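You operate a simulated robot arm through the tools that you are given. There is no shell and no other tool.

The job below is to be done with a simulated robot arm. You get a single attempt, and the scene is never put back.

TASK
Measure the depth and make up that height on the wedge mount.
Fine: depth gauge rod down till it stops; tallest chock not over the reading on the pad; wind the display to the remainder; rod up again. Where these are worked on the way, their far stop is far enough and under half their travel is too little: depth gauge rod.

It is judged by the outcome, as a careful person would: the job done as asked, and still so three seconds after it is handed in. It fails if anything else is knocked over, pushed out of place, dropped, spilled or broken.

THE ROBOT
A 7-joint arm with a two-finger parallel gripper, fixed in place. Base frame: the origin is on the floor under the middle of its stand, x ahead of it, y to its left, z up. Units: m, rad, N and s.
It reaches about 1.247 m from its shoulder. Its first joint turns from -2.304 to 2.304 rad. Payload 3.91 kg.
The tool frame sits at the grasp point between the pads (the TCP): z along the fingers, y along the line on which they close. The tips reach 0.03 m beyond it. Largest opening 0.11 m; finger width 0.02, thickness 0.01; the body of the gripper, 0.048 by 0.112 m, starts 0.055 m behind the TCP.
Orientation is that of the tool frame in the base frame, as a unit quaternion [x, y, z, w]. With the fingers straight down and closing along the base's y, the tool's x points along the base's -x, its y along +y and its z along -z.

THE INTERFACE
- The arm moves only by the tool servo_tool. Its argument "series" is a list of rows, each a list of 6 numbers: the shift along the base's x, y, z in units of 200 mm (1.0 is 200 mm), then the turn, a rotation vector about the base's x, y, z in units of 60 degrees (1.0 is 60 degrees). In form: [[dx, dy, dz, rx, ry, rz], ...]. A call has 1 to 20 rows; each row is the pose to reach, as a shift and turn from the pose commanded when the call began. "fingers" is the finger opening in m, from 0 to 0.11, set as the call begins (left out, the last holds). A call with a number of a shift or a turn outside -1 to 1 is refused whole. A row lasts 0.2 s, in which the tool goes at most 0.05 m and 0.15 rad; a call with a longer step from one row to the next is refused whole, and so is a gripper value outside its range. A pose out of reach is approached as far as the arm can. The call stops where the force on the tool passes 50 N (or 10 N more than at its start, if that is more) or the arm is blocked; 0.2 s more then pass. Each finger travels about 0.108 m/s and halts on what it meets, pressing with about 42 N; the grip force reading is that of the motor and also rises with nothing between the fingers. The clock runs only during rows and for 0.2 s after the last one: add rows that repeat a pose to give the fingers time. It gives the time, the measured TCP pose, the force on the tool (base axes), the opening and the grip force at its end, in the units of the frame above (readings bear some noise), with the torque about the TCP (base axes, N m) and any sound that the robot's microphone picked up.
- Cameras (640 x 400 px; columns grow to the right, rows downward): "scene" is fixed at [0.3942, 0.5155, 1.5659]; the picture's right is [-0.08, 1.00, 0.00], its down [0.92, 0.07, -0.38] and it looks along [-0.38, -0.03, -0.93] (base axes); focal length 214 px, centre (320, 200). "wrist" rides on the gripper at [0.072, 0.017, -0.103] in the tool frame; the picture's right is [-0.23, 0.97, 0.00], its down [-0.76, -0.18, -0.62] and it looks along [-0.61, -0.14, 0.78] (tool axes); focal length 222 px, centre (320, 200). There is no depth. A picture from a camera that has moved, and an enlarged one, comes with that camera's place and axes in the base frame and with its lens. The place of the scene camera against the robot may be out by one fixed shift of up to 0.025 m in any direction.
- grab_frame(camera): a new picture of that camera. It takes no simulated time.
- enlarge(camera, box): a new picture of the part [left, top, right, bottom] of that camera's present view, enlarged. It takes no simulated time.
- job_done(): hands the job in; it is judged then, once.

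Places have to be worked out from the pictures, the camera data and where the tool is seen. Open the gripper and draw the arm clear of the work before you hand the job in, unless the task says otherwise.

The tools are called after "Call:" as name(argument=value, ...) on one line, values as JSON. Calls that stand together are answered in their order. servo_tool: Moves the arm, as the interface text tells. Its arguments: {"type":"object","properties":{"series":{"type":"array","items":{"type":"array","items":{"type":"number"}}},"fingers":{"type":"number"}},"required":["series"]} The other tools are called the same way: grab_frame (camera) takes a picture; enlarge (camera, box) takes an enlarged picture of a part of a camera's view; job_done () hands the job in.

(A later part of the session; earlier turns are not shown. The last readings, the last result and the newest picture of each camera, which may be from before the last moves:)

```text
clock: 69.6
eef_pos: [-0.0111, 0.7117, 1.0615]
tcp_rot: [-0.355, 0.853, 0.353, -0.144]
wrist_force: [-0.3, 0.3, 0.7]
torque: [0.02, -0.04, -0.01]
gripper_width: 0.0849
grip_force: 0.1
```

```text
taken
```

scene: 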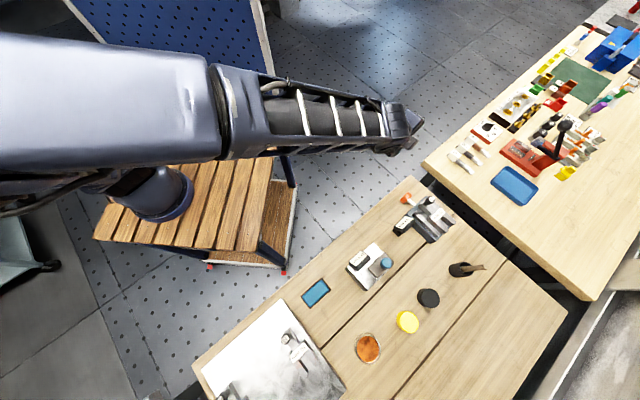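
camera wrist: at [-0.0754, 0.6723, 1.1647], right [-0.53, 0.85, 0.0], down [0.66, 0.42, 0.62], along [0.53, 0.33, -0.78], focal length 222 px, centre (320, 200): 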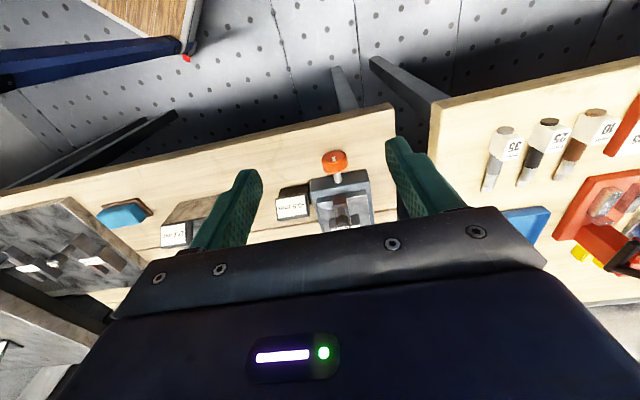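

The +45° tilt is reachable. Now testing the other way (-45°).

Call:
servo_tool(series=[[0, 0, 0, -0.088, -0.088, 0], [0, 0, 0, -0.177, -0.177, 0], [0, 0, 0, -0.265, -0.265, 0], [0, 0, 0, -0.354, -0.354, 0], [0, 0, 0, -0.442, -0.442, 0], [0, 0, 0, -0.53, -0.53, 0], [0, 0, 0, -0.619, -0.619, 0], [0, 0, 0, -0.7, -0.7, 0], [0, 0, 0, -0.7, -0.7, 0]])

Call:
servo_tool(series=[[0, 0, 0, -0.08, -0.08, 0], [0, 0, 0, -0.16, -0.16, 0], [0, 0, 0, -0.24, -0.24, 0], [0, 0, 0, -0.32, -0.32, 0], [0, 0, 0, -0.36, -0.36, 0], [0, 0, 0, -0.36, -0.36, 0]])

Call:
grab_frame(camera="scene")

Call:
grab_frame(camera="wrist")

```text
clock: 71.6
eef_pos: [-0.0118, 0.7117, 1.0619]
tcp_rot: [-0.382, 0.915, -0.118, 0.049]
wrist_force: [-1.2, -0.2, -0.2]
torque: [-0.03, 0.0, 0.02]
gripper_width: 0.0849
grip_force: 0.1
```

```text
clock: 73.0
eef_pos: [-0.011, 0.7125, 1.0624]
tcp_rot: [-0.355, 0.852, -0.356, 0.147]
wrist_force: [-0.2, 0.6, -0.5]
torque: [0.0, 0.0, 0.02]
gripper_width: 0.0851
grip_force: 0.0
```

```text
taken
```

scene: 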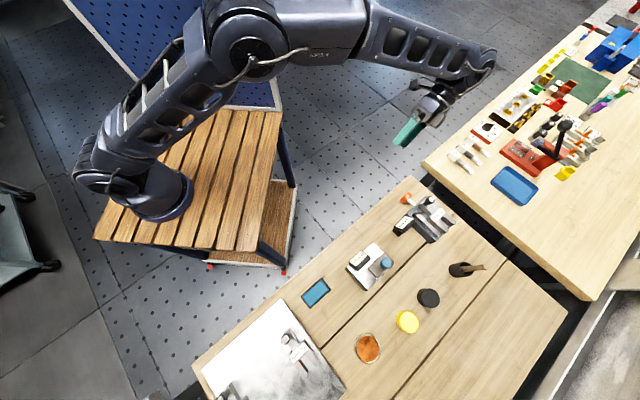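

```text
taken
camera wrist: at [-0.1237, 0.7205, 1.1228], right [-0.33, 0.64, -0.69], down [0.31, 0.76, 0.56], along [0.89, -0.03, -0.45], focal length 222 px, centre (320, 200)
```

wrist: 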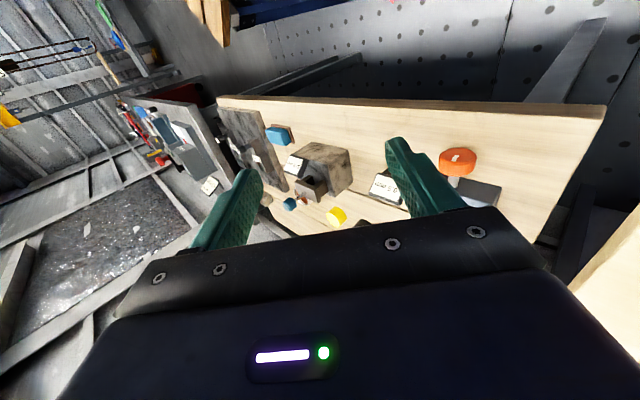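

Both tilts work, giving about a 90° stroke from above. I'll return to vertical and move above the orange knob for a close look.

Call:
servo_tool(series=[[0, 0, 0, 0.088, 0.088, 0], [0, 0, 0, 0.177, 0.177, 0], [0, 0, 0, 0.265, 0.265, 0], [0, 0, 0, 0.354, 0.354, 0], [0, 0, 0, 0.442, 0.442, 0], [0, 0, 0, 0.53, 0.53, 0], [0, 0, 0, 0.53, 0.53, 0]])

Call:
servo_tool(series=[[0.1, 0.1, 0, 0, 0, 0], [0.2, 0.2, 0, 0, 0, 0], [0.3, 0.3, -0.1, 0, 0, 0], [0.41, 0.39, -0.2, 0, 0, 0], [0.41, 0.39, -0.35, 0, 0, 0], [0.41, 0.39, -0.5, 0, 0, 0], [0.41, 0.39, -0.62, 0, 0, 0], [0.41, 0.39, -0.71, 0, 0, 0], [0.41, 0.39, -0.71, 0, 0, 0]], fingers=0.085)

Call:
grab_frame(camera="wrist")

Call:
enlarge(camera="wrist", box=[200, 40, 440, 240])

Call:
grab_frame(camera="scene")

```text
clock: 74.6
eef_pos: [-0.0119, 0.7114, 1.0617]
tcp_rot: [-0.385, 0.923, -0.001, 0.001]
wrist_force: [0.0, 0.4, 0.0]
torque: [0.0, -0.01, 0.01]
gripper_width: 0.0848
grip_force: 0.1
```

```text
clock: 76.6
eef_pos: [0.0715, 0.7898, 0.9206]
tcp_rot: [-0.385, 0.923, -0.001, 0.001]
wrist_force: [0.2, 0.2, 0.0]
torque: [0.01, -0.01, -0.02]
gripper_width: 0.0851
grip_force: 0.0
```

```text
taken
camera wrist: at [0.0074, 0.7501, 1.0229], right [-0.53, 0.85, 0.0], down [0.66, 0.42, 0.62], along [0.53, 0.33, -0.78], focal length 222 px, centre (320, 200)
```

wrist: 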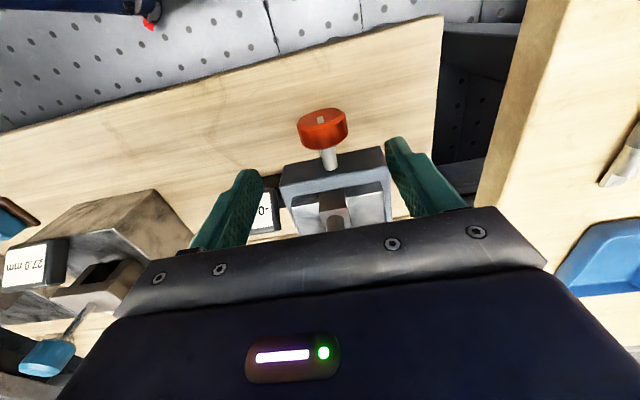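

```text
2.00 times, centred on (320, 140) of wrist
camera zoom: at [0.0074, 0.7501, 1.0229], right [-0.53, 0.85, 0.0], down [0.66, 0.42, 0.62], along [0.53, 0.33, -0.78], focal length 444 px, centre (320, 320)
```

zoom: 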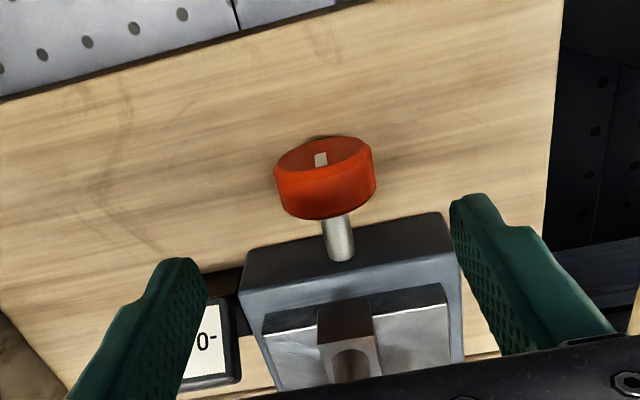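

```text
taken
```

scene: 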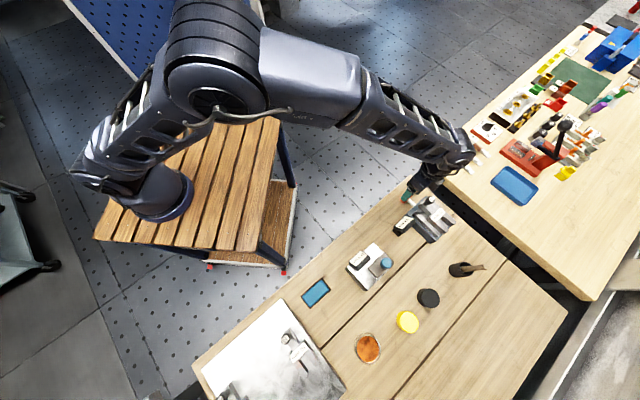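

Clear view: the knob is about 44 mm across and 20 mm thick with centre near (0.067, 0.791). To get its height exactly I'll close the fingers and touch its top gently.

Call:
servo_tool(series=[[-0.018, 0.004, 0, 0, 0, 0], [-0.018, 0.004, 0, 0, 0, 0], [-0.018, 0.004, -0.05, 0, 0, 0], [-0.018, 0.004, -0.1, 0, 0, 0], [-0.018, 0.004, -0.12, 0, 0, 0], [-0.018, 0.004, -0.13, 0, 0, 0], [-0.018, 0.004, -0.13, 0, 0, 0]], fingers=0.0)

Call:
enlarge(camera="wrist", box=[200, 40, 440, 240])

```text
clock: 78.2
eef_pos: [0.0666, 0.7906, 0.8935]
tcp_rot: [-0.385, 0.923, 0.0, 0.001]
wrist_force: [0.1, -0.6, -0.2]
torque: [-0.02, -0.03, 0.01]
gripper_width: 0.0
grip_force: 37.2
```

```text
2.00 times, centred on (320, 140) of wrist
camera zoom: at [0.0031, 0.7511, 0.9968], right [-0.53, 0.85, 0.0], down [0.66, 0.42, 0.62], along [0.53, 0.33, -0.78], focal length 444 px, centre (320, 320)
```

zoom: 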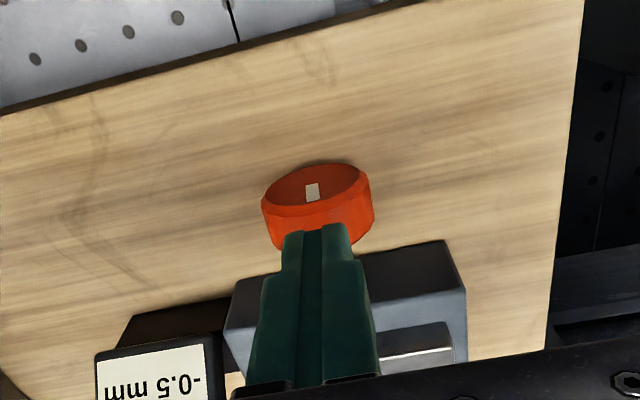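

The tips are right over the knob's rim. Stepping down 1 mm at a time to feel contact.

Call:
servo_tool(series=[[0, 0, -0.005, 0, 0, 0], [0, 0, -0.01, 0, 0, 0], [0, 0, -0.015, 0, 0, 0], [0, 0, -0.02, 0, 0, 0], [0, 0, -0.02, 0, 0, 0]])

```text
clock: 79.4
eef_pos: [0.0673, 0.7909, 0.891]
tcp_rot: [-0.386, 0.923, -0.001, 0.001]
wrist_force: [-0.1, -0.8, 0.2]
torque: [0.01, 0.0, -0.02]
gripper_width: 0.0
grip_force: 37.4
```

No contact yet at TCP 0.890. Continuing down.

Call:
servo_tool(series=[[0, 0, -0.005, 0, 0, 0], [0, 0, -0.01, 0, 0, 0], [0, 0, -0.015, 0, 0, 0], [0, 0, -0.015, 0, 0, 0]])

```text
clock: 80.4
eef_pos: [0.0668, 0.7914, 0.8877]
tcp_rot: [-0.385, 0.923, -0.001, 0.001]
wrist_force: [-0.4, 0.5, -0.2]
torque: [-0.01, -0.02, 0.01]
gripper_width: 0.0
grip_force: 38.0
```

Still free. Another 3 mm.

Call:
servo_tool(series=[[0, 0, -0.005, 0, 0, 0], [0, 0, -0.01, 0, 0, 0], [0, 0, -0.015, 0, 0, 0], [0, 0, -0.015, 0, 0, 0]])

Call:
enlarge(camera="wrist", box=[240, 80, 400, 200])

```text
clock: 81.4
eef_pos: [0.0668, 0.7901, 0.8847]
tcp_rot: [-0.386, 0.922, -0.001, 0.002]
wrist_force: [0.3, -1.5, -0.4]
torque: [0.03, 0.01, 0.0]
gripper_width: 0.0
grip_force: 37.6
```

```text
3.33 times, centred on (320, 140) of wrist
camera zoom: at [0.0031, 0.7511, 0.9868], right [-0.53, 0.85, 0.0], down [0.66, 0.42, 0.62], along [0.53, 0.33, -0.78], focal length 740 px, centre (320, 400)
```

zoom: 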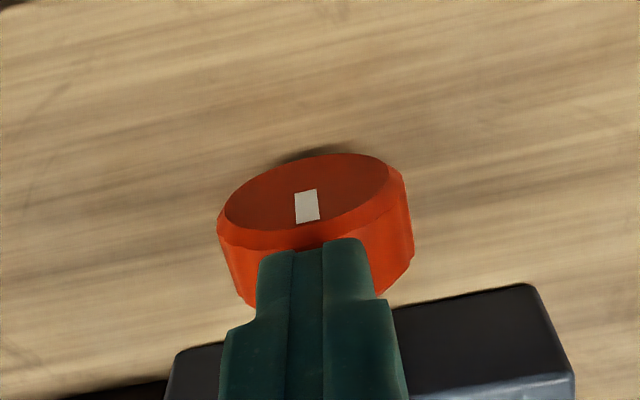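

Visually very near the rim but no force yet. Another 3 mm down.

Call:
servo_tool(series=[[0, 0, -0.005, 0, 0, 0], [0, 0, -0.01, 0, 0, 0], [0, 0, -0.015, 0, 0, 0], [0, 0, -0.015, 0, 0, 0]])

```text
clock: 82.4
eef_pos: [0.0662, 0.7895, 0.8814]
tcp_rot: [-0.384, 0.923, -0.001, 0.001]
wrist_force: [-0.6, -0.7, 0.6]
torque: [0.05, 0.0, 0.01]
gripper_width: 0.0
grip_force: 37.4
```

Still free at tip ≈0.851. Another 3 mm.

Call:
servo_tool(series=[[0, 0, -0.005, 0, 0, 0], [0, 0, -0.01, 0, 0, 0], [0, 0, -0.015, 0, 0, 0], [0, 0, -0.015, 0, 0, 0]])

Call:
enlarge(camera="wrist", box=[240, 80, 400, 200])

```text
clock: 83.4
eef_pos: [0.0675, 0.7908, 0.88]
tcp_rot: [-0.385, 0.923, 0.0, 0.002]
wrist_force: [-0.3, 0.6, 18.1]
torque: [-0.06, 0.18, -0.07]
gripper_width: 0.0
grip_force: 37.7
```

```text
3.33 times, centred on (320, 140) of wrist
camera zoom: at [0.0026, 0.7509, 0.9824], right [-0.53, 0.85, 0.0], down [0.66, 0.42, 0.63], along [0.53, 0.33, -0.78], focal length 740 px, centre (320, 400)
```

zoom: 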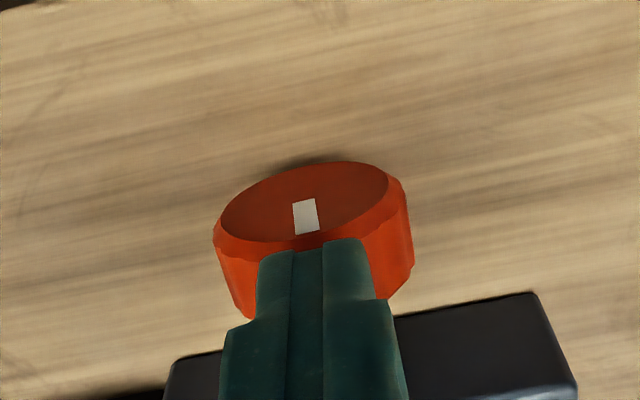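

Contact: knob top is at z≈0.850, so its centre is about 0.829. I'll now lift, step aside, and touch the bench top to know the clearance under the knob.

Call:
servo_tool(series=[[0, 0, 0.03, 0, 0, 0], [0, 0, 0.12, 0, 0, 0], [-0.1, 0.1, 0.12, 0, 0, 0], [-0.22, 0.22, 0.12, 0, 0, 0], [-0.22, 0.22, 0.0, 0, 0, 0], [-0.22, 0.22, -0.1, 0, 0, 0], [-0.22, 0.22, -0.18, 0, 0, 0], [-0.22, 0.22, -0.2, 0, 0, 0], [-0.22, 0.22, -0.21, 0, 0, 0], [-0.22, 0.22, -0.21, 0, 0, 0]])

Call:
enlarge(camera="wrist", box=[200, 40, 440, 240])

```text
clock: 85.6
eef_pos: [0.0238, 0.8353, 0.8358]
tcp_rot: [-0.384, 0.923, -0.001, 0.002]
wrist_force: [-0.3, 0.1, -0.2]
torque: [-0.03, 0.0, -0.03]
gripper_width: 0.0
grip_force: 38.2
```

```text
2.00 times, centred on (320, 140) of wrist
camera zoom: at [-0.0413, 0.7952, 0.9388], right [-0.53, 0.85, 0.0], down [0.66, 0.42, 0.62], along [0.53, 0.33, -0.78], focal length 444 px, centre (320, 320)
```

zoom: 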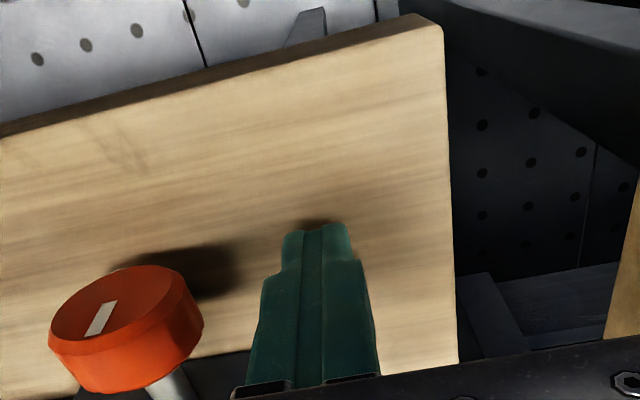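

Tip at about 0.806 with no contact; the bench is just below. Stepping down 1 mm at a time.

Call:
servo_tool(series=[[0, 0, -0.005, 0, 0, 0], [0, 0, -0.01, 0, 0, 0], [0, 0, -0.015, 0, 0, 0], [0, 0, -0.02, 0, 0, 0], [0, 0, -0.02, 0, 0, 0]])

```text
clock: 86.8
eef_pos: [0.023, 0.8357, 0.832]
tcp_rot: [-0.385, 0.923, -0.001, 0.002]
wrist_force: [1.2, 0.2, -1.6]
torque: [0.0, -0.03, 0.03]
gripper_width: 0.0
grip_force: 38.3
```

Still free at tip ≈0.802. Four more millimetres.

Call:
servo_tool(series=[[0, 0, -0.005, 0, 0, 0], [0, 0, -0.01, 0, 0, 0], [0, 0, -0.015, 0, 0, 0], [0, 0, -0.015, 0, 0, 0]])

```text
clock: 87.8
eef_pos: [0.0232, 0.8342, 0.8295]
tcp_rot: [-0.385, 0.923, 0.0, 0.001]
wrist_force: [0.9, -2.8, 6.9]
torque: [-0.11, 0.04, -0.02]
gripper_width: 0.0002
grip_force: 38.1
```

The bench top is at z≈0.800, so the knob (centre ≈0.829, bottom ≈0.808) has limited clearance: I'll use ±30° strokes with the tips just past the knob centre. Rising, opening to 0.06 and going back above the knob.

Call:
servo_tool(series=[[0, 0, 0.05, 0, 0, 0], [0, 0, 0.2, 0, 0, 0], [0, 0, 0.4, 0, 0, 0], [0.11, -0.11, 0.45, 0, 0, 0], [0.2175, -0.2185, 0.45, 0, 0, 0], [0.2175, -0.2185, 0.35, 0, 0, 0], [0.2175, -0.2185, 0.35, 0, 0, 0]], fingers=0.06)

Call:
enlarge(camera="wrist", box=[200, 40, 440, 240])

Call:
enlarge(camera="scene", box=[370, 170, 490, 250])

```text
clock: 89.4
eef_pos: [0.0663, 0.7898, 0.8995]
tcp_rot: [-0.385, 0.923, -0.001, 0.001]
wrist_force: [-0.1, 0.0, 0.0]
torque: [0.0, -0.02, 0.0]
gripper_width: 0.06
grip_force: 0.1
```

```text
2.00 times, centred on (320, 140) of wrist
camera zoom: at [0.0022, 0.7511, 1.0014], right [-0.53, 0.85, 0.0], down [0.66, 0.42, 0.62], along [0.53, 0.33, -0.78], focal length 444 px, centre (320, 320)
```

zoom: 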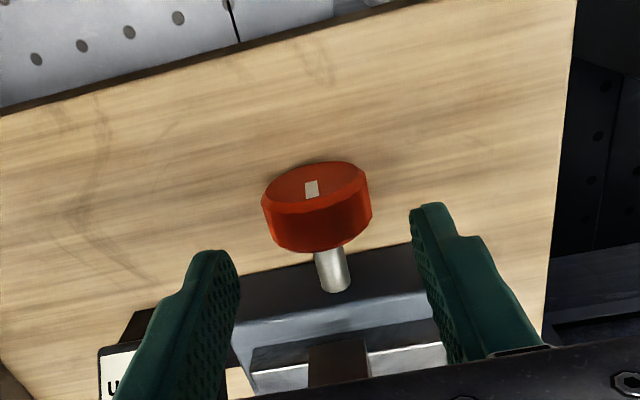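

```text
5.00 times, centred on (430, 210) of scene
camera zoom: at [0.3942, 0.5155, 1.5659], right [-0.08, 1.0, 0.0], down [0.92, 0.07, -0.38], along [-0.38, -0.03, -0.93], focal length 1072 px, centre (-230, 150)
```

zoom: 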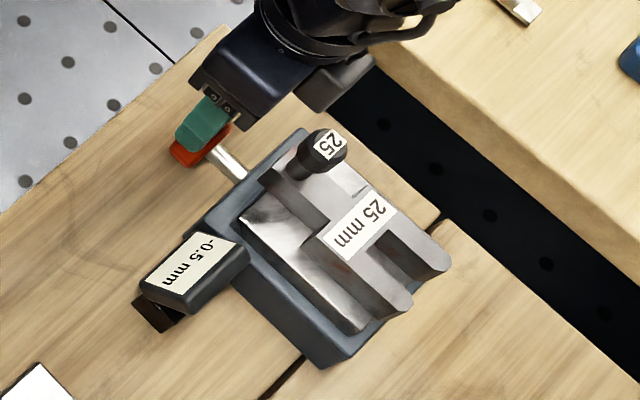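

The scene camera sees the display clearly while I work. Descending so the fingers straddle the knob (TCP z≈0.851).

Call:
servo_tool(series=[[0, 0, -0.08, 0, 0, 0], [0, 0, -0.16, 0, 0, 0], [0, 0, -0.22, 0, 0, 0], [0, 0, -0.24, 0, 0, 0], [0, 0, -0.24, 0, 0, 0]], fingers=0.06)

Call:
enlarge(camera="wrist", box=[200, 60, 440, 260])

```text
clock: 90.6
eef_pos: [0.0659, 0.7894, 0.8515]
tcp_rot: [-0.385, 0.923, -0.001, 0.001]
wrist_force: [-0.2, 1.4, -0.4]
torque: [0.01, 0.0, 0.0]
gripper_width: 0.06
grip_force: 0.1
```

```text
2.00 times, centred on (320, 160) of wrist
camera zoom: at [0.0023, 0.7511, 0.9538], right [-0.53, 0.85, 0.0], down [0.66, 0.42, 0.62], along [0.53, 0.33, -0.78], focal length 444 px, centre (320, 280)
```

zoom: 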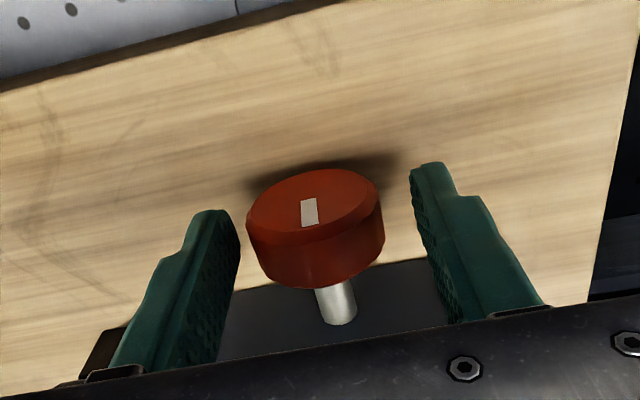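

The knob sits about 3 mm toward +e1 of the finger midpoint. I'll nudge by that and close on it.

Call:
servo_tool(series=[[0.01, -0.01, 0, 0, 0, 0], [0.01, -0.01, 0, 0, 0, 0]], fingers=0.06)

Call:
servo_tool(series=[[0, 0, 0, 0, 0, 0], [0, 0, 0, 0, 0, 0], [0, 0, 0, 0, 0, 0]], fingers=0.0)

Call:
enlarge(camera="wrist", box=[200, 60, 440, 260])

Call:
enlarge(camera="scene", box=[370, 170, 490, 250])

```text
clock: 91.2
eef_pos: [0.0689, 0.7885, 0.8511]
tcp_rot: [-0.385, 0.923, -0.002, 0.001]
wrist_force: [0.5, -0.9, -0.7]
torque: [0.02, -0.02, 0.01]
gripper_width: 0.06
grip_force: 0.0
```

```text
clock: 92.0
eef_pos: [0.0678, 0.7887, 0.8509]
tcp_rot: [-0.385, 0.923, 0.0, 0.001]
wrist_force: [-6.2, 10.7, -2.1]
torque: [0.41, -0.02, -0.6]
gripper_width: 0.0436
grip_force: 45.2
```

```text
2.00 times, centred on (320, 160) of wrist
camera zoom: at [0.004, 0.7497, 0.9539], right [-0.53, 0.85, 0.0], down [0.66, 0.42, 0.62], along [0.53, 0.33, -0.78], focal length 444 px, centre (320, 280)
```

zoom: 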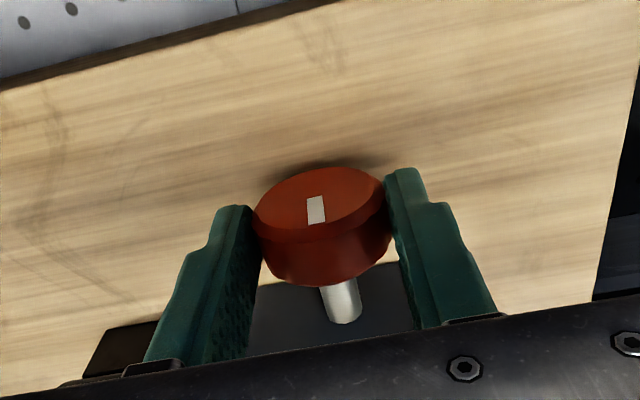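

```text
5.00 times, centred on (430, 210) of scene
camera zoom: at [0.3942, 0.5155, 1.5659], right [-0.08, 1.0, 0.0], down [0.92, 0.07, -0.38], along [-0.38, -0.03, -0.93], focal length 1072 px, centre (-230, 150)
```

zoom: 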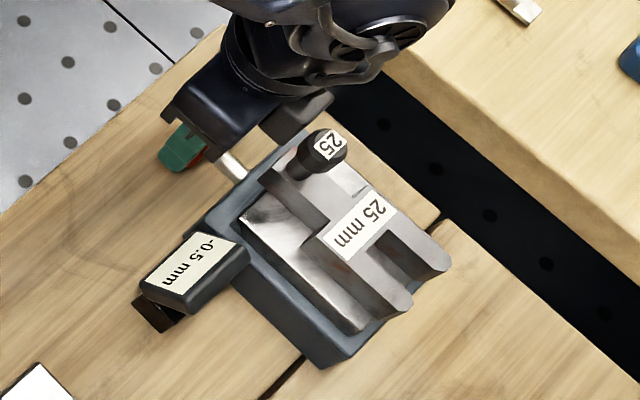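

Gripped at 43.6 mm, with about 12 N of side force along -e1, so I overcorrected slightly. I'll ease 1.5 mm back to relieve it.

Call:
servo_tool(series=[[-0.003, 0.003, 0, 0, 0, 0], [-0.0055, 0.0055, 0, 0, 0, 0], [-0.0055, 0.0055, 0, 0, 0, 0]])

```text
clock: 92.8
eef_pos: [0.0688, 0.7878, 0.8524]
tcp_rot: [-0.384, 0.923, -0.002, 0.0]
wrist_force: [-0.9, -4.4, 1.6]
torque: [0.05, -0.13, -0.31]
gripper_width: 0.0437
grip_force: 44.7
```

Side force is now small. I'll rotate the knob +30° about its axis (swinging the tool around the knob centre) and see how the display responds.

Call:
servo_tool(series=[[0.0072, -0.0072, -0.0005, 0.0589, 0.0589, 0], [0.0144, -0.0144, -0.0018, 0.1179, 0.1179, 0], [0.0215, -0.0215, -0.004, 0.1768, 0.1768, 0], [0.0284, -0.0284, -0.0071, 0.2357, 0.2357, 0], [0.0351, -0.0351, -0.011, 0.2946, 0.2946, 0], [0.0415, -0.0415, -0.0157, 0.3536, 0.3536, 0], [0.0415, -0.0415, -0.0157, 0.3536, 0.3536, 0]])

Call:
enlarge(camera="scene", box=[370, 170, 490, 250])

Call:
enlarge(camera="wrist", box=[200, 60, 440, 260])

```text
clock: 94.4
eef_pos: [0.0768, 0.7804, 0.8474]
tcp_rot: [-0.371, 0.892, 0.239, -0.098]
wrist_force: [7.3, -17.7, 3.4]
torque: [-0.74, 0.27, -0.68]
gripper_width: 0.0435
grip_force: 44.8
```

```text
5.00 times, centred on (430, 210) of scene
camera zoom: at [0.3942, 0.5155, 1.5659], right [-0.08, 1.0, 0.0], down [0.92, 0.07, -0.38], along [-0.38, -0.03, -0.93], focal length 1072 px, centre (-230, 150)
```

zoom: 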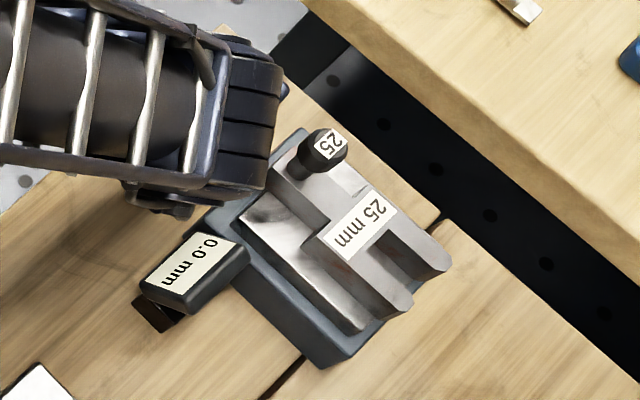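

```text
2.00 times, centred on (320, 160) of wrist
camera zoom: at [0.0504, 0.7035, 0.9455], right [-0.44, 0.76, 0.49], down [0.87, 0.21, 0.45], along [0.24, 0.62, -0.75], focal length 444 px, centre (320, 280)
```

zoom: 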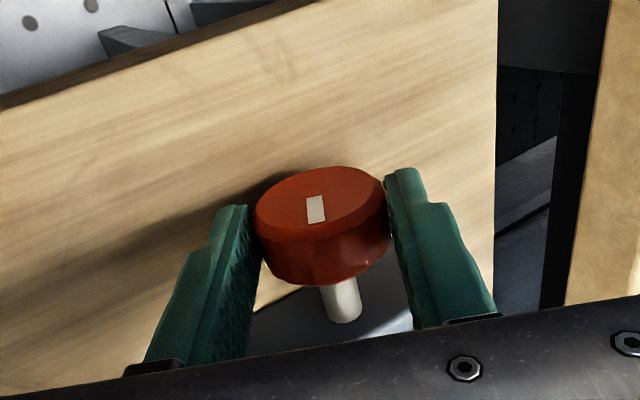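

The display rose from -0.5 to 0.0 with +30°, so this is the right direction (roughly 0.5 mm per 30°). I'll open slightly and check that the reading holds.

Call:
servo_tool(series=[[0, 0, 0, 0, 0, 0], [0, 0, 0, 0, 0, 0]], fingers=0.054)

Call:
enlarge(camera="scene", box=[370, 170, 490, 250])

Call:
enlarge(camera="wrist", box=[200, 60, 440, 260])

```text
clock: 95.0
eef_pos: [0.0752, 0.7811, 0.8484]
tcp_rot: [-0.372, 0.892, 0.239, -0.098]
wrist_force: [0.1, 0.4, -0.2]
torque: [0.0, 0.01, -0.02]
gripper_width: 0.0541
grip_force: 0.0
```

```text
5.00 times, centred on (430, 210) of scene
camera zoom: at [0.3942, 0.5155, 1.5659], right [-0.08, 1.0, 0.0], down [0.92, 0.07, -0.38], along [-0.38, -0.03, -0.93], focal length 1072 px, centre (-230, 150)
```

zoom: 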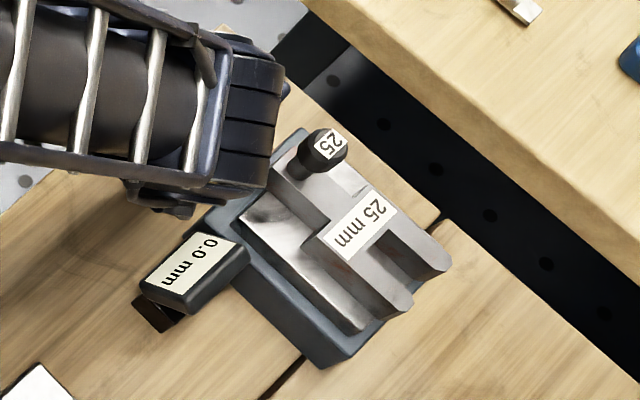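

```text
2.00 times, centred on (320, 160) of wrist
camera zoom: at [0.0498, 0.7042, 0.9456], right [-0.44, 0.75, 0.49], down [0.87, 0.21, 0.45], along [0.24, 0.62, -0.75], focal length 444 px, centre (320, 280)
```

zoom: 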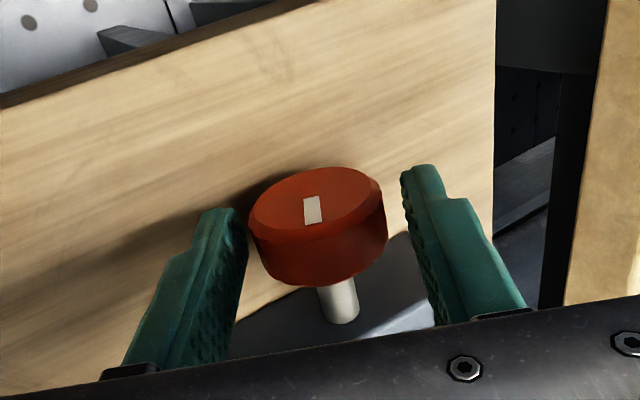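

The reading holds at 0.0 mm after release. I'll swing back 60° with the fingers slightly open around the knob to regrip at -30°.

Call:
servo_tool(series=[[-0.0009, 0.0009, 0.003, -0.0589, -0.0589, 0], [-0.0087, 0.0087, 0.0076, -0.1179, -0.1179, 0], [-0.0167, 0.0167, 0.0111, -0.1768, -0.1768, 0], [-0.0249, 0.0249, 0.0137, -0.2357, -0.2357, 0], [-0.0332, 0.0332, 0.0152, -0.2946, -0.2946, 0], [-0.0415, 0.0415, 0.0158, -0.3536, -0.3536, 0], [-0.0499, 0.0499, 0.0152, -0.4125, -0.4125, 0], [-0.0582, 0.0582, 0.0137, -0.4714, -0.4714, 0], [-0.0664, 0.0664, 0.0111, -0.5303, -0.5303, 0], [-0.0744, 0.0744, 0.0076, -0.5893, -0.5893, 0], [-0.0822, 0.0822, 0.003, -0.6482, -0.6482, 0], [-0.0896, 0.0896, -0.0022, -0.7071, -0.7071, 0], [-0.0896, 0.0896, -0.0022, -0.7071, -0.7071, 0]], fingers=0.054)

Call:
enlarge(camera="wrist", box=[200, 60, 440, 260])

Call:
enlarge(camera="scene", box=[370, 170, 490, 250])

```text
clock: 97.8
eef_pos: [0.0582, 0.7993, 0.8474]
tcp_rot: [-0.372, 0.891, -0.241, 0.1]
wrist_force: [-0.6, -0.5, 0.4]
torque: [0.01, 0.0, -0.02]
gripper_width: 0.054
grip_force: 0.1
```

```text
2.00 times, centred on (320, 160) of wrist
camera zoom: at [-0.0412, 0.795, 0.9282], right [-0.44, 0.75, -0.49], down [0.42, 0.65, 0.63], along [0.79, 0.07, -0.61], focal length 444 px, centre (320, 280)
```

zoom: 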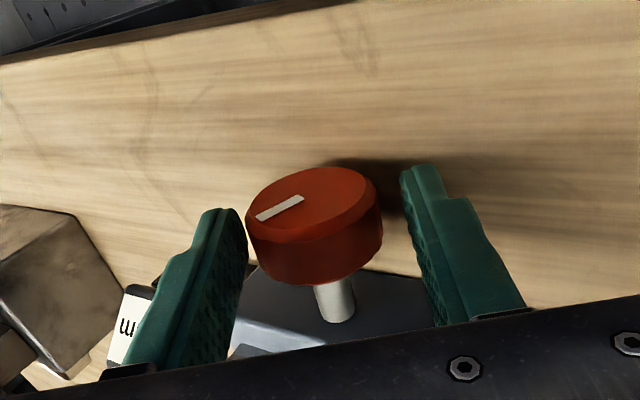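

```text
5.00 times, centred on (430, 210) of scene
camera zoom: at [0.3942, 0.5155, 1.5659], right [-0.08, 1.0, 0.0], down [0.92, 0.07, -0.38], along [-0.38, -0.03, -0.93], focal length 1072 px, centre (-230, 150)
```

zoom: 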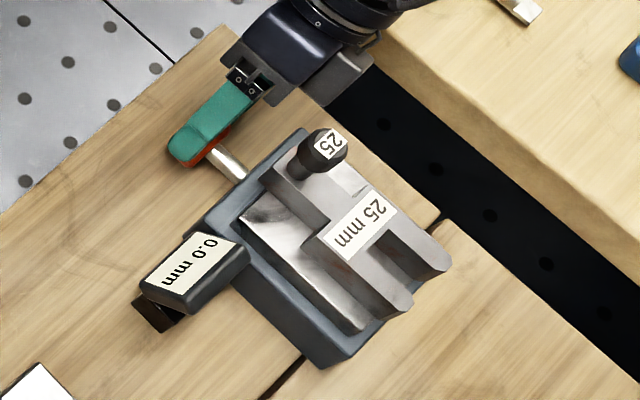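

Positioned at -30° with the knob still between the fingers and the reading unchanged. I'll close and check the side forces.

Call:
servo_tool(series=[[0, 0, 0, 0, 0, 0], [0, 0, 0, 0, 0, 0], [0, 0, 0, 0, 0, 0]], fingers=0.0)

Call:
enlarge(camera="scene", box=[370, 170, 490, 250])

```text
clock: 98.8
eef_pos: [0.058, 0.797, 0.8485]
tcp_rot: [-0.369, 0.892, -0.242, 0.099]
wrist_force: [2.5, -15.9, 11.0]
torque: [-0.69, 0.08, -0.67]
gripper_width: 0.0431
grip_force: 45.0
stopped in row 3: the force on the tool passed its limit at 51 N (the readings are from after the stop); the commanded pose is now the measured one
```

```text
5.00 times, centred on (430, 210) of scene
camera zoom: at [0.3942, 0.5155, 1.5659], right [-0.08, 1.0, 0.0], down [0.92, 0.07, -0.38], along [-0.38, -0.03, -0.93], focal length 1072 px, centre (-230, 150)
```

zoom: 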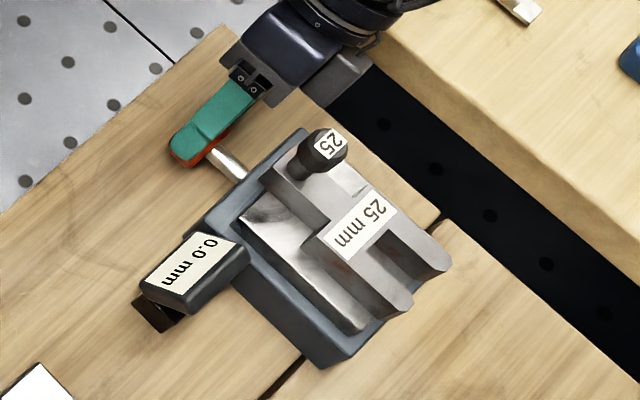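

There was a side force from being about 2 mm off-centre at closing; the display is unchanged at 0.0. I'll relieve it by shifting slightly along +e1 and up.

Call:
servo_tool(series=[[0.0025, -0.0025, 0.002, 0, 0, 0], [0.0055, -0.0055, 0.0045, 0, 0, 0], [0.0055, -0.0055, 0.0045, 0, 0, 0]])

```text
clock: 99.6
eef_pos: [0.0588, 0.7981, 0.8484]
tcp_rot: [-0.371, 0.891, -0.24, 0.099]
wrist_force: [-8.2, 2.8, 8.6]
torque: [-0.21, 0.28, -0.96]
gripper_width: 0.043
grip_force: 45.1
```

Side load is acceptable. Now I'll rotate the knob +60° (from -30° to +30°) around its axis.

Call:
servo_tool(series=[[0.007, -0.007, 0.0051, 0.0589, 0.0589, 0], [0.0142, -0.0142, 0.0094, 0.1179, 0.1179, 0], [0.0217, -0.0217, 0.0127, 0.1768, 0.1768, 0], [0.0294, -0.0294, 0.0151, 0.2357, 0.2357, 0], [0.0372, -0.0372, 0.0166, 0.2946, 0.2946, 0], [0.0451, -0.0451, 0.0171, 0.3536, 0.3536, 0], [0.0529, -0.0529, 0.0166, 0.4125, 0.4125, 0], [0.0607, -0.0607, 0.0151, 0.4714, 0.4714, 0], [0.0684, -0.0684, 0.0127, 0.5303, 0.5303, 0], [0.0759, -0.0759, 0.0094, 0.5893, 0.5893, 0], [0.0832, -0.0832, 0.0051, 0.6482, 0.6482, 0], [0.0901, -0.0901, 0.0, 0.7071, 0.7071, 0], [0.0901, -0.0901, 0.0, 0.7071, 0.7071, 0]])

Call:
enlarge(camera="scene", box=[370, 170, 490, 250])

Call:
enlarge(camera="wrist", box=[200, 60, 440, 260])

```text
clock: 102.1
eef_pos: [0.0762, 0.7821, 0.8504]
tcp_rot: [-0.373, 0.896, 0.222, -0.093]
wrist_force: [-2.8, 9.5, -5.4]
torque: [0.04, 0.17, -0.87]
gripper_width: 0.0431
grip_force: 45.0
stopped in row 12: the force on the tool passed its limit at 53 N (the readings are from after the stop); the commanded pose is now the measured one
```

```text
5.00 times, centred on (430, 210) of scene
camera zoom: at [0.3942, 0.5155, 1.5659], right [-0.08, 1.0, 0.0], down [0.92, 0.07, -0.38], along [-0.38, -0.03, -0.93], focal length 1072 px, centre (-230, 150)
```

zoom: 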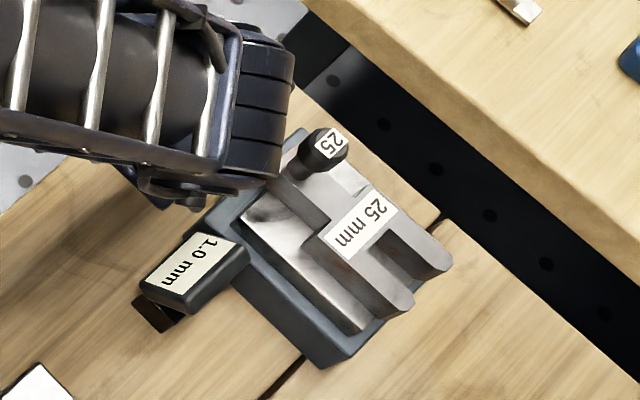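

```text
2.00 times, centred on (320, 160) of wrist
camera zoom: at [0.0481, 0.7061, 0.9483], right [-0.45, 0.77, 0.46], down [0.85, 0.22, 0.47], along [0.26, 0.6, -0.76], focal length 444 px, centre (320, 280)
```

zoom: 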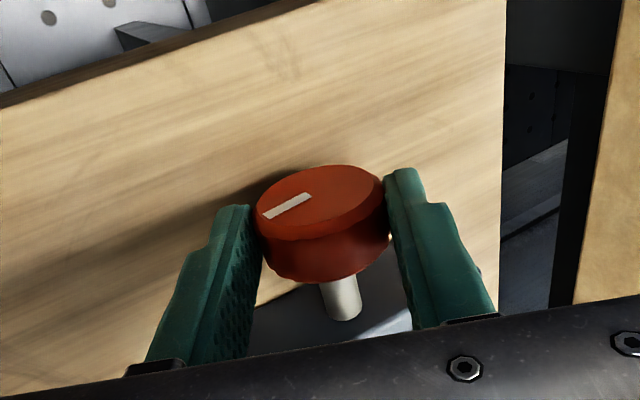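

The display now reads 1.0 mm after about 58°. I'll open the fingers slightly, swing back to -30° around the knob, and regrip for the second stroke.

Call:
servo_tool(series=[[0, 0, 0, 0, 0, 0], [0, 0, 0, 0, 0, 0]], fingers=0.055)

Call:
servo_tool(series=[[-0.0064, 0.0064, 0.0045, -0.0569, -0.0569, 0], [-0.0131, 0.0131, 0.0081, -0.1137, -0.1137, 0], [-0.0199, 0.0199, 0.0109, -0.1706, -0.1706, 0], [-0.0269, 0.0269, 0.0128, -0.2275, -0.2275, 0], [-0.034, 0.034, 0.0138, -0.2843, -0.2843, 0], [-0.0412, 0.0412, 0.0139, -0.3412, -0.3412, 0], [-0.0483, 0.0483, 0.0131, -0.3981, -0.3981, 0], [-0.0554, 0.0554, 0.0114, -0.4549, -0.4549, 0], [-0.0624, 0.0624, 0.0089, -0.5118, -0.5118, 0], [-0.0691, 0.0691, 0.0054, -0.5687, -0.5687, 0], [-0.0757, 0.0757, 0.0011, -0.6255, -0.6255, 0], [-0.082, 0.082, -0.004, -0.6824, -0.6824, 0], [-0.082, 0.082, -0.004, -0.6824, -0.6824, 0]], fingers=0.055)

Call:
enlarge(camera="wrist", box=[200, 60, 440, 260])

Call:
enlarge(camera="scene", box=[370, 170, 490, 250])

```text
clock: 102.7
eef_pos: [0.0769, 0.7813, 0.8506]
tcp_rot: [-0.372, 0.896, 0.223, -0.092]
wrist_force: [0.3, 0.4, 0.7]
torque: [0.01, 0.01, -0.03]
gripper_width: 0.0548
grip_force: 0.0
```

```text
clock: 105.5
eef_pos: [0.06, 0.7968, 0.8503]
tcp_rot: [-0.371, 0.891, -0.24, 0.099]
wrist_force: [-0.5, -0.6, -0.4]
torque: [0.01, 0.0, -0.02]
gripper_width: 0.0548
grip_force: 0.1
```

```text
2.00 times, centred on (320, 160) of wrist
camera zoom: at [-0.0386, 0.7925, 0.9298], right [-0.44, 0.75, -0.49], down [0.42, 0.65, 0.63], along [0.79, 0.07, -0.61], focal length 444 px, centre (320, 280)
```

zoom: 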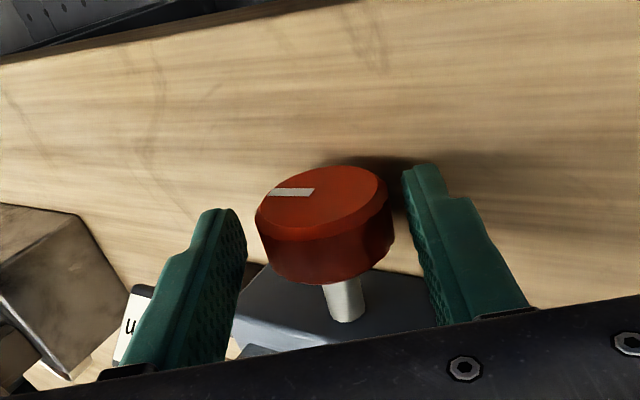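

```text
5.00 times, centred on (430, 210) of scene
camera zoom: at [0.3942, 0.5155, 1.5659], right [-0.08, 1.0, 0.0], down [0.92, 0.07, -0.38], along [-0.38, -0.03, -0.93], focal length 1072 px, centre (-230, 150)
```

zoom: 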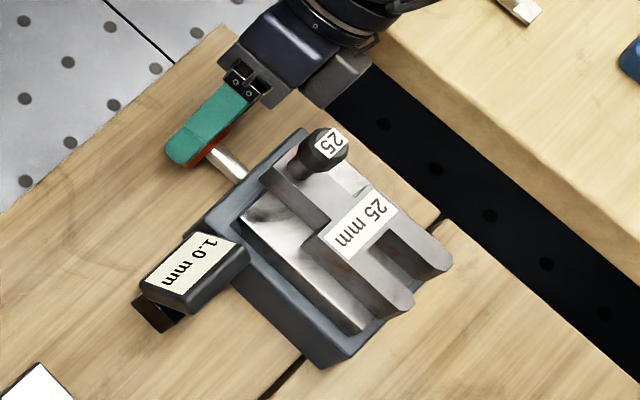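

The knob is now centred between the fingers and the display holds at 1.0. Closing for the next stroke.

Call:
servo_tool(series=[[0, 0, 0, 0, 0, 0], [0, 0, 0, 0, 0, 0], [0, 0, 0, 0, 0, 0]], fingers=0.0)

Call:
enlarge(camera="scene", box=[370, 170, 490, 250])

```text
clock: 106.3
eef_pos: [0.0596, 0.7979, 0.849]
tcp_rot: [-0.373, 0.891, -0.24, 0.099]
wrist_force: [-9.5, 18.0, -12.3]
torque: [1.02, -0.29, -0.16]
gripper_width: 0.0436
grip_force: 44.6
```

```text
5.00 times, centred on (430, 210) of scene
camera zoom: at [0.3942, 0.5155, 1.5659], right [-0.08, 1.0, 0.0], down [0.92, 0.07, -0.38], along [-0.38, -0.03, -0.93], focal length 1072 px, centre (-230, 150)
```

zoom: 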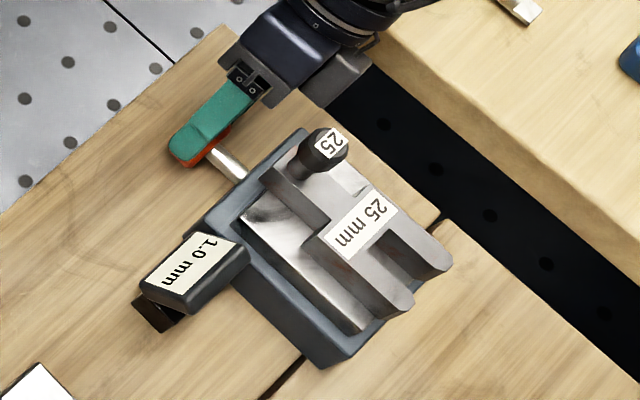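

About 23 N of side force along the closing axis; I'll shift about 1.8 mm back along it to relieve it.

Call:
servo_tool(series=[[-0.0025, 0.0025, -0.002, 0, 0, 0], [-0.005, 0.005, -0.004, 0, 0, 0], [-0.005, 0.005, -0.004, 0, 0, 0]])

```text
clock: 107.1
eef_pos: [0.0589, 0.797, 0.8488]
tcp_rot: [-0.372, 0.892, -0.239, 0.099]
wrist_force: [-2.4, -2.0, 0.4]
torque: [0.1, -0.09, -0.13]
gripper_width: 0.0438
grip_force: 45.3
```

Forces are now near zero. Rotating +45° (to θ=+15°) and then checking the display.

Call:
servo_tool(series=[[0.0067, -0.0067, 0.0049, 0.0589, 0.0589, 0], [0.0136, -0.0136, 0.009, 0.1179, 0.1179, 0], [0.0207, -0.0207, 0.0121, 0.1768, 0.1768, 0], [0.028, -0.028, 0.0144, 0.2357, 0.2357, 0], [0.0355, -0.0355, 0.0158, 0.2946, 0.2946, 0], [0.043, -0.043, 0.0163, 0.3536, 0.3536, 0], [0.0504, -0.0504, 0.0158, 0.4125, 0.4125, 0], [0.0579, -0.0579, 0.0144, 0.4714, 0.4714, 0], [0.0652, -0.0652, 0.0121, 0.5303, 0.5303, 0], [0.0652, -0.0652, 0.0121, 0.5303, 0.5303, 0]])

Call:
enlarge(camera="scene", box=[370, 170, 490, 250])

```text
clock: 109.3
eef_pos: [0.0727, 0.7851, 0.851]
tcp_rot: [-0.381, 0.916, 0.121, -0.048]
wrist_force: [-1.1, -21.2, 5.5]
torque: [-0.87, 0.4, -0.41]
gripper_width: 0.0436
grip_force: 44.9
```

```text
5.00 times, centred on (430, 210) of scene
camera zoom: at [0.3942, 0.5155, 1.5659], right [-0.08, 1.0, 0.0], down [0.92, 0.07, -0.38], along [-0.38, -0.03, -0.93], focal length 1072 px, centre (-230, 150)
```

zoom: 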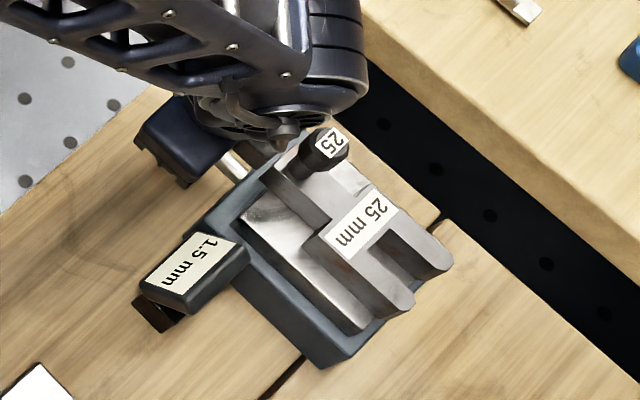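

Display reads 1.5 at θ=+15°. I'll ease the side load slightly and turn another 5°, checking for the change to 2.0.

Call:
servo_tool(series=[[0.0007, -0.0078, 0, 0, 0, 0], [0.0043, -0.0114, -0.0016, 0.0295, 0.0295, 0], [0.0078, -0.0149, -0.0032, 0.0589, 0.0589, 0], [0.0078, -0.0149, -0.0032, 0.0589, 0.0589, 0]])

Call:
enlarge(camera="scene", box=[380, 200, 440, 240])

```text
clock: 110.3
eef_pos: [0.0746, 0.7827, 0.8503]
tcp_rot: [-0.379, 0.909, 0.163, -0.066]
wrist_force: [-6.9, 20.8, -5.6]
torque: [0.79, -0.22, -0.55]
gripper_width: 0.0437
grip_force: 44.9
```

```text
10.00 times, centred on (410, 220) of scene
camera zoom: at [0.3942, 0.5155, 1.5659], right [-0.08, 1.0, 0.0], down [0.92, 0.07, -0.38], along [-0.38, -0.03, -0.93], focal length 2145 px, centre (-580, 0)
```

zoom: 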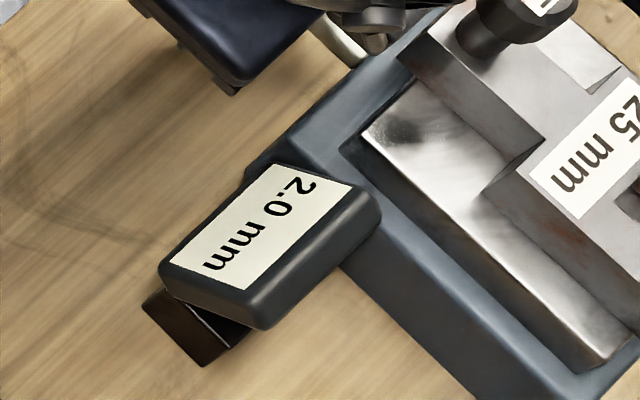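

Display flipped to 2.0 between +15° and +20°, so the true value is just past 1.75. I'll relieve the side load and turn about 10° more to centre it within the 2.0 band.

Call:
servo_tool(series=[[-0.004, 0.004, 0.0, 0, 0, 0], [-0.0005, 0.0005, -0.002, 0.0295, 0.0295, 0], [0.003, -0.003, -0.0042, 0.0589, 0.0589, 0], [0.0063, -0.0063, -0.0066, 0.0884, 0.0884, 0], [0.0094, -0.0094, -0.009, 0.1179, 0.1179, 0], [0.0094, -0.0094, -0.009, 0.1179, 0.1179, 0]])

Call:
enlarge(camera="scene", box=[380, 200, 440, 240])

```text
clock: 111.7
eef_pos: [0.0762, 0.7798, 0.8482]
tcp_rot: [-0.371, 0.892, 0.239, -0.098]
wrist_force: [6.2, 6.9, 5.8]
torque: [-0.47, 0.54, -0.21]
gripper_width: 0.0439
grip_force: 45.2
```

```text
10.00 times, centred on (410, 220) of scene
camera zoom: at [0.3942, 0.5155, 1.5659], right [-0.08, 1.0, 0.0], down [0.92, 0.07, -0.38], along [-0.38, -0.03, -0.93], focal length 2145 px, centre (-580, 0)
```

zoom: 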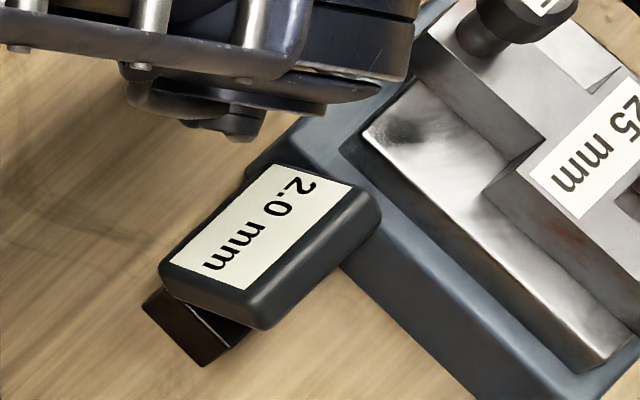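

Display is 2.0 mm with low side load, near the middle of the band. I'll open the fingers gently and confirm the reading holds.

Call:
servo_tool(series=[[0, 0, 0, 0, 0, 0], [0, 0, 0, 0, 0, 0], [0, 0, 0, 0, 0, 0]], fingers=0.055)

Call:
enlarge(camera="scene", box=[380, 200, 440, 240])

Call:
enlarge(camera="wrist", box=[200, 60, 440, 260])

```text
clock: 112.5
eef_pos: [0.0755, 0.781, 0.8478]
tcp_rot: [-0.371, 0.892, 0.24, -0.099]
wrist_force: [-0.1, -0.2, 0.3]
torque: [0.0, 0.02, 0.03]
gripper_width: 0.0551
grip_force: 0.0
```

```text
10.00 times, centred on (410, 220) of scene
camera zoom: at [0.3942, 0.5155, 1.5659], right [-0.08, 1.0, 0.0], down [0.92, 0.07, -0.38], along [-0.38, -0.03, -0.93], focal length 2145 px, centre (-580, 0)
```

zoom: 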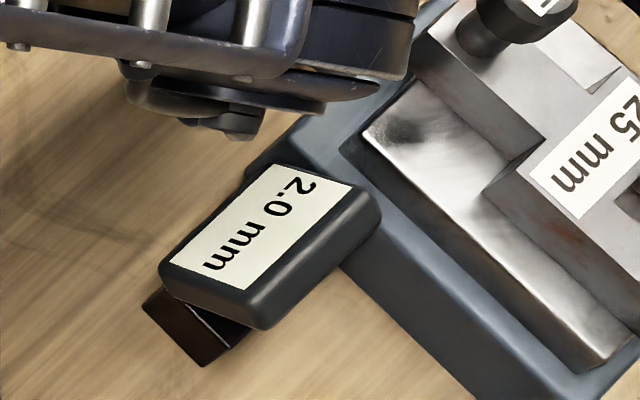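

```text
2.00 times, centred on (320, 160) of wrist
camera zoom: at [0.0504, 0.7028, 0.9459], right [-0.44, 0.75, 0.49], down [0.87, 0.21, 0.45], along [0.24, 0.62, -0.75], focal length 444 px, centre (320, 280)
```

zoom: 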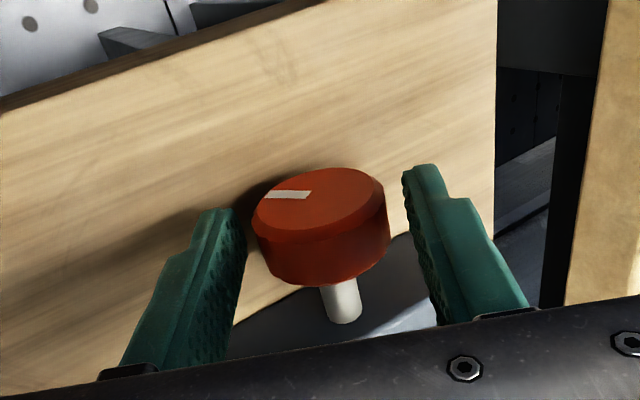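

The reading holds at 2.0 mm. I'll back out along the tool axis, clear of the knob, then return to vertical at a safe height.

Call:
servo_tool(series=[[0.0177, -0.0177, 0.0433, 0, 0, 0], [0.0354, -0.0354, 0.0866, 0, 0, 0], [0.0707, -0.0707, 0.1732, 0, 0, 0], [0.1061, -0.1061, 0.26, 0, 0, 0], [0.1061, -0.1061, 0.4, 0, 0, 0], [0.1061, -0.1061, 0.55, -0.06, -0.06, 0], [0.1061, -0.1061, 0.7, -0.12, -0.12, 0], [0.1061, -0.1061, 0.8, -0.18, -0.18, 0], [0.1061, -0.1061, 0.8, -0.24, -0.24, 0], [0.1061, -0.1061, 0.8, -0.3, -0.3, 0], [0.1061, -0.1061, 0.8, -0.3536, -0.3536, 0], [0.1061, -0.1061, 0.8, -0.3536, -0.3536, 0]], fingers=0.055)

Call:
grab_frame(camera="scene")

Call:
grab_frame(camera="wrist")

```text
clock: 115.1
eef_pos: [0.096, 0.758, 1.009]
tcp_rot: [-0.384, 0.923, -0.001, 0.0]
wrist_force: [-0.1, 0.6, 0.2]
torque: [0.01, 0.01, 0.01]
gripper_width: 0.0548
grip_force: 0.1
```

```text
taken
```

scene: 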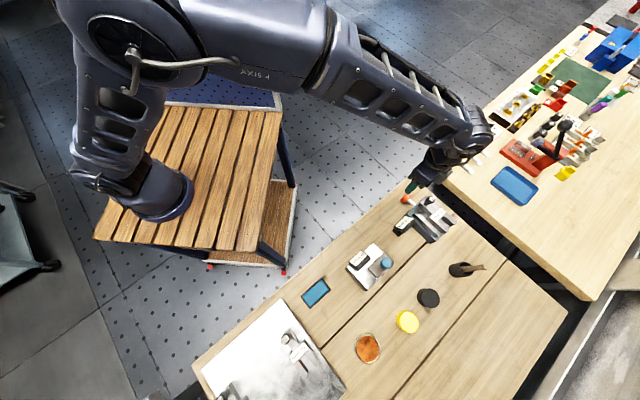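

```text
taken
camera wrist: at [0.0327, 0.7196, 1.1112], right [-0.53, 0.85, 0.0], down [0.66, 0.42, 0.62], along [0.53, 0.33, -0.78], focal length 222 px, centre (320, 200)
```

wrist: 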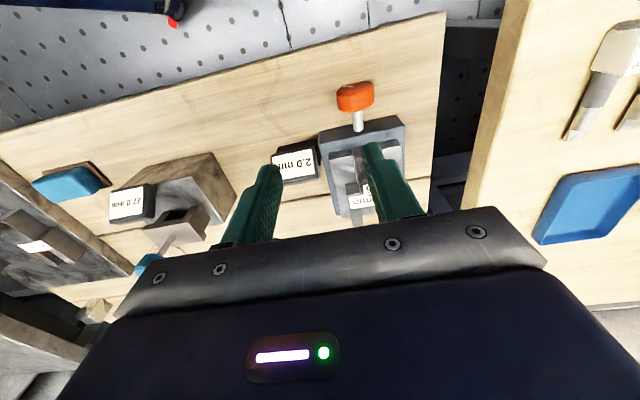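

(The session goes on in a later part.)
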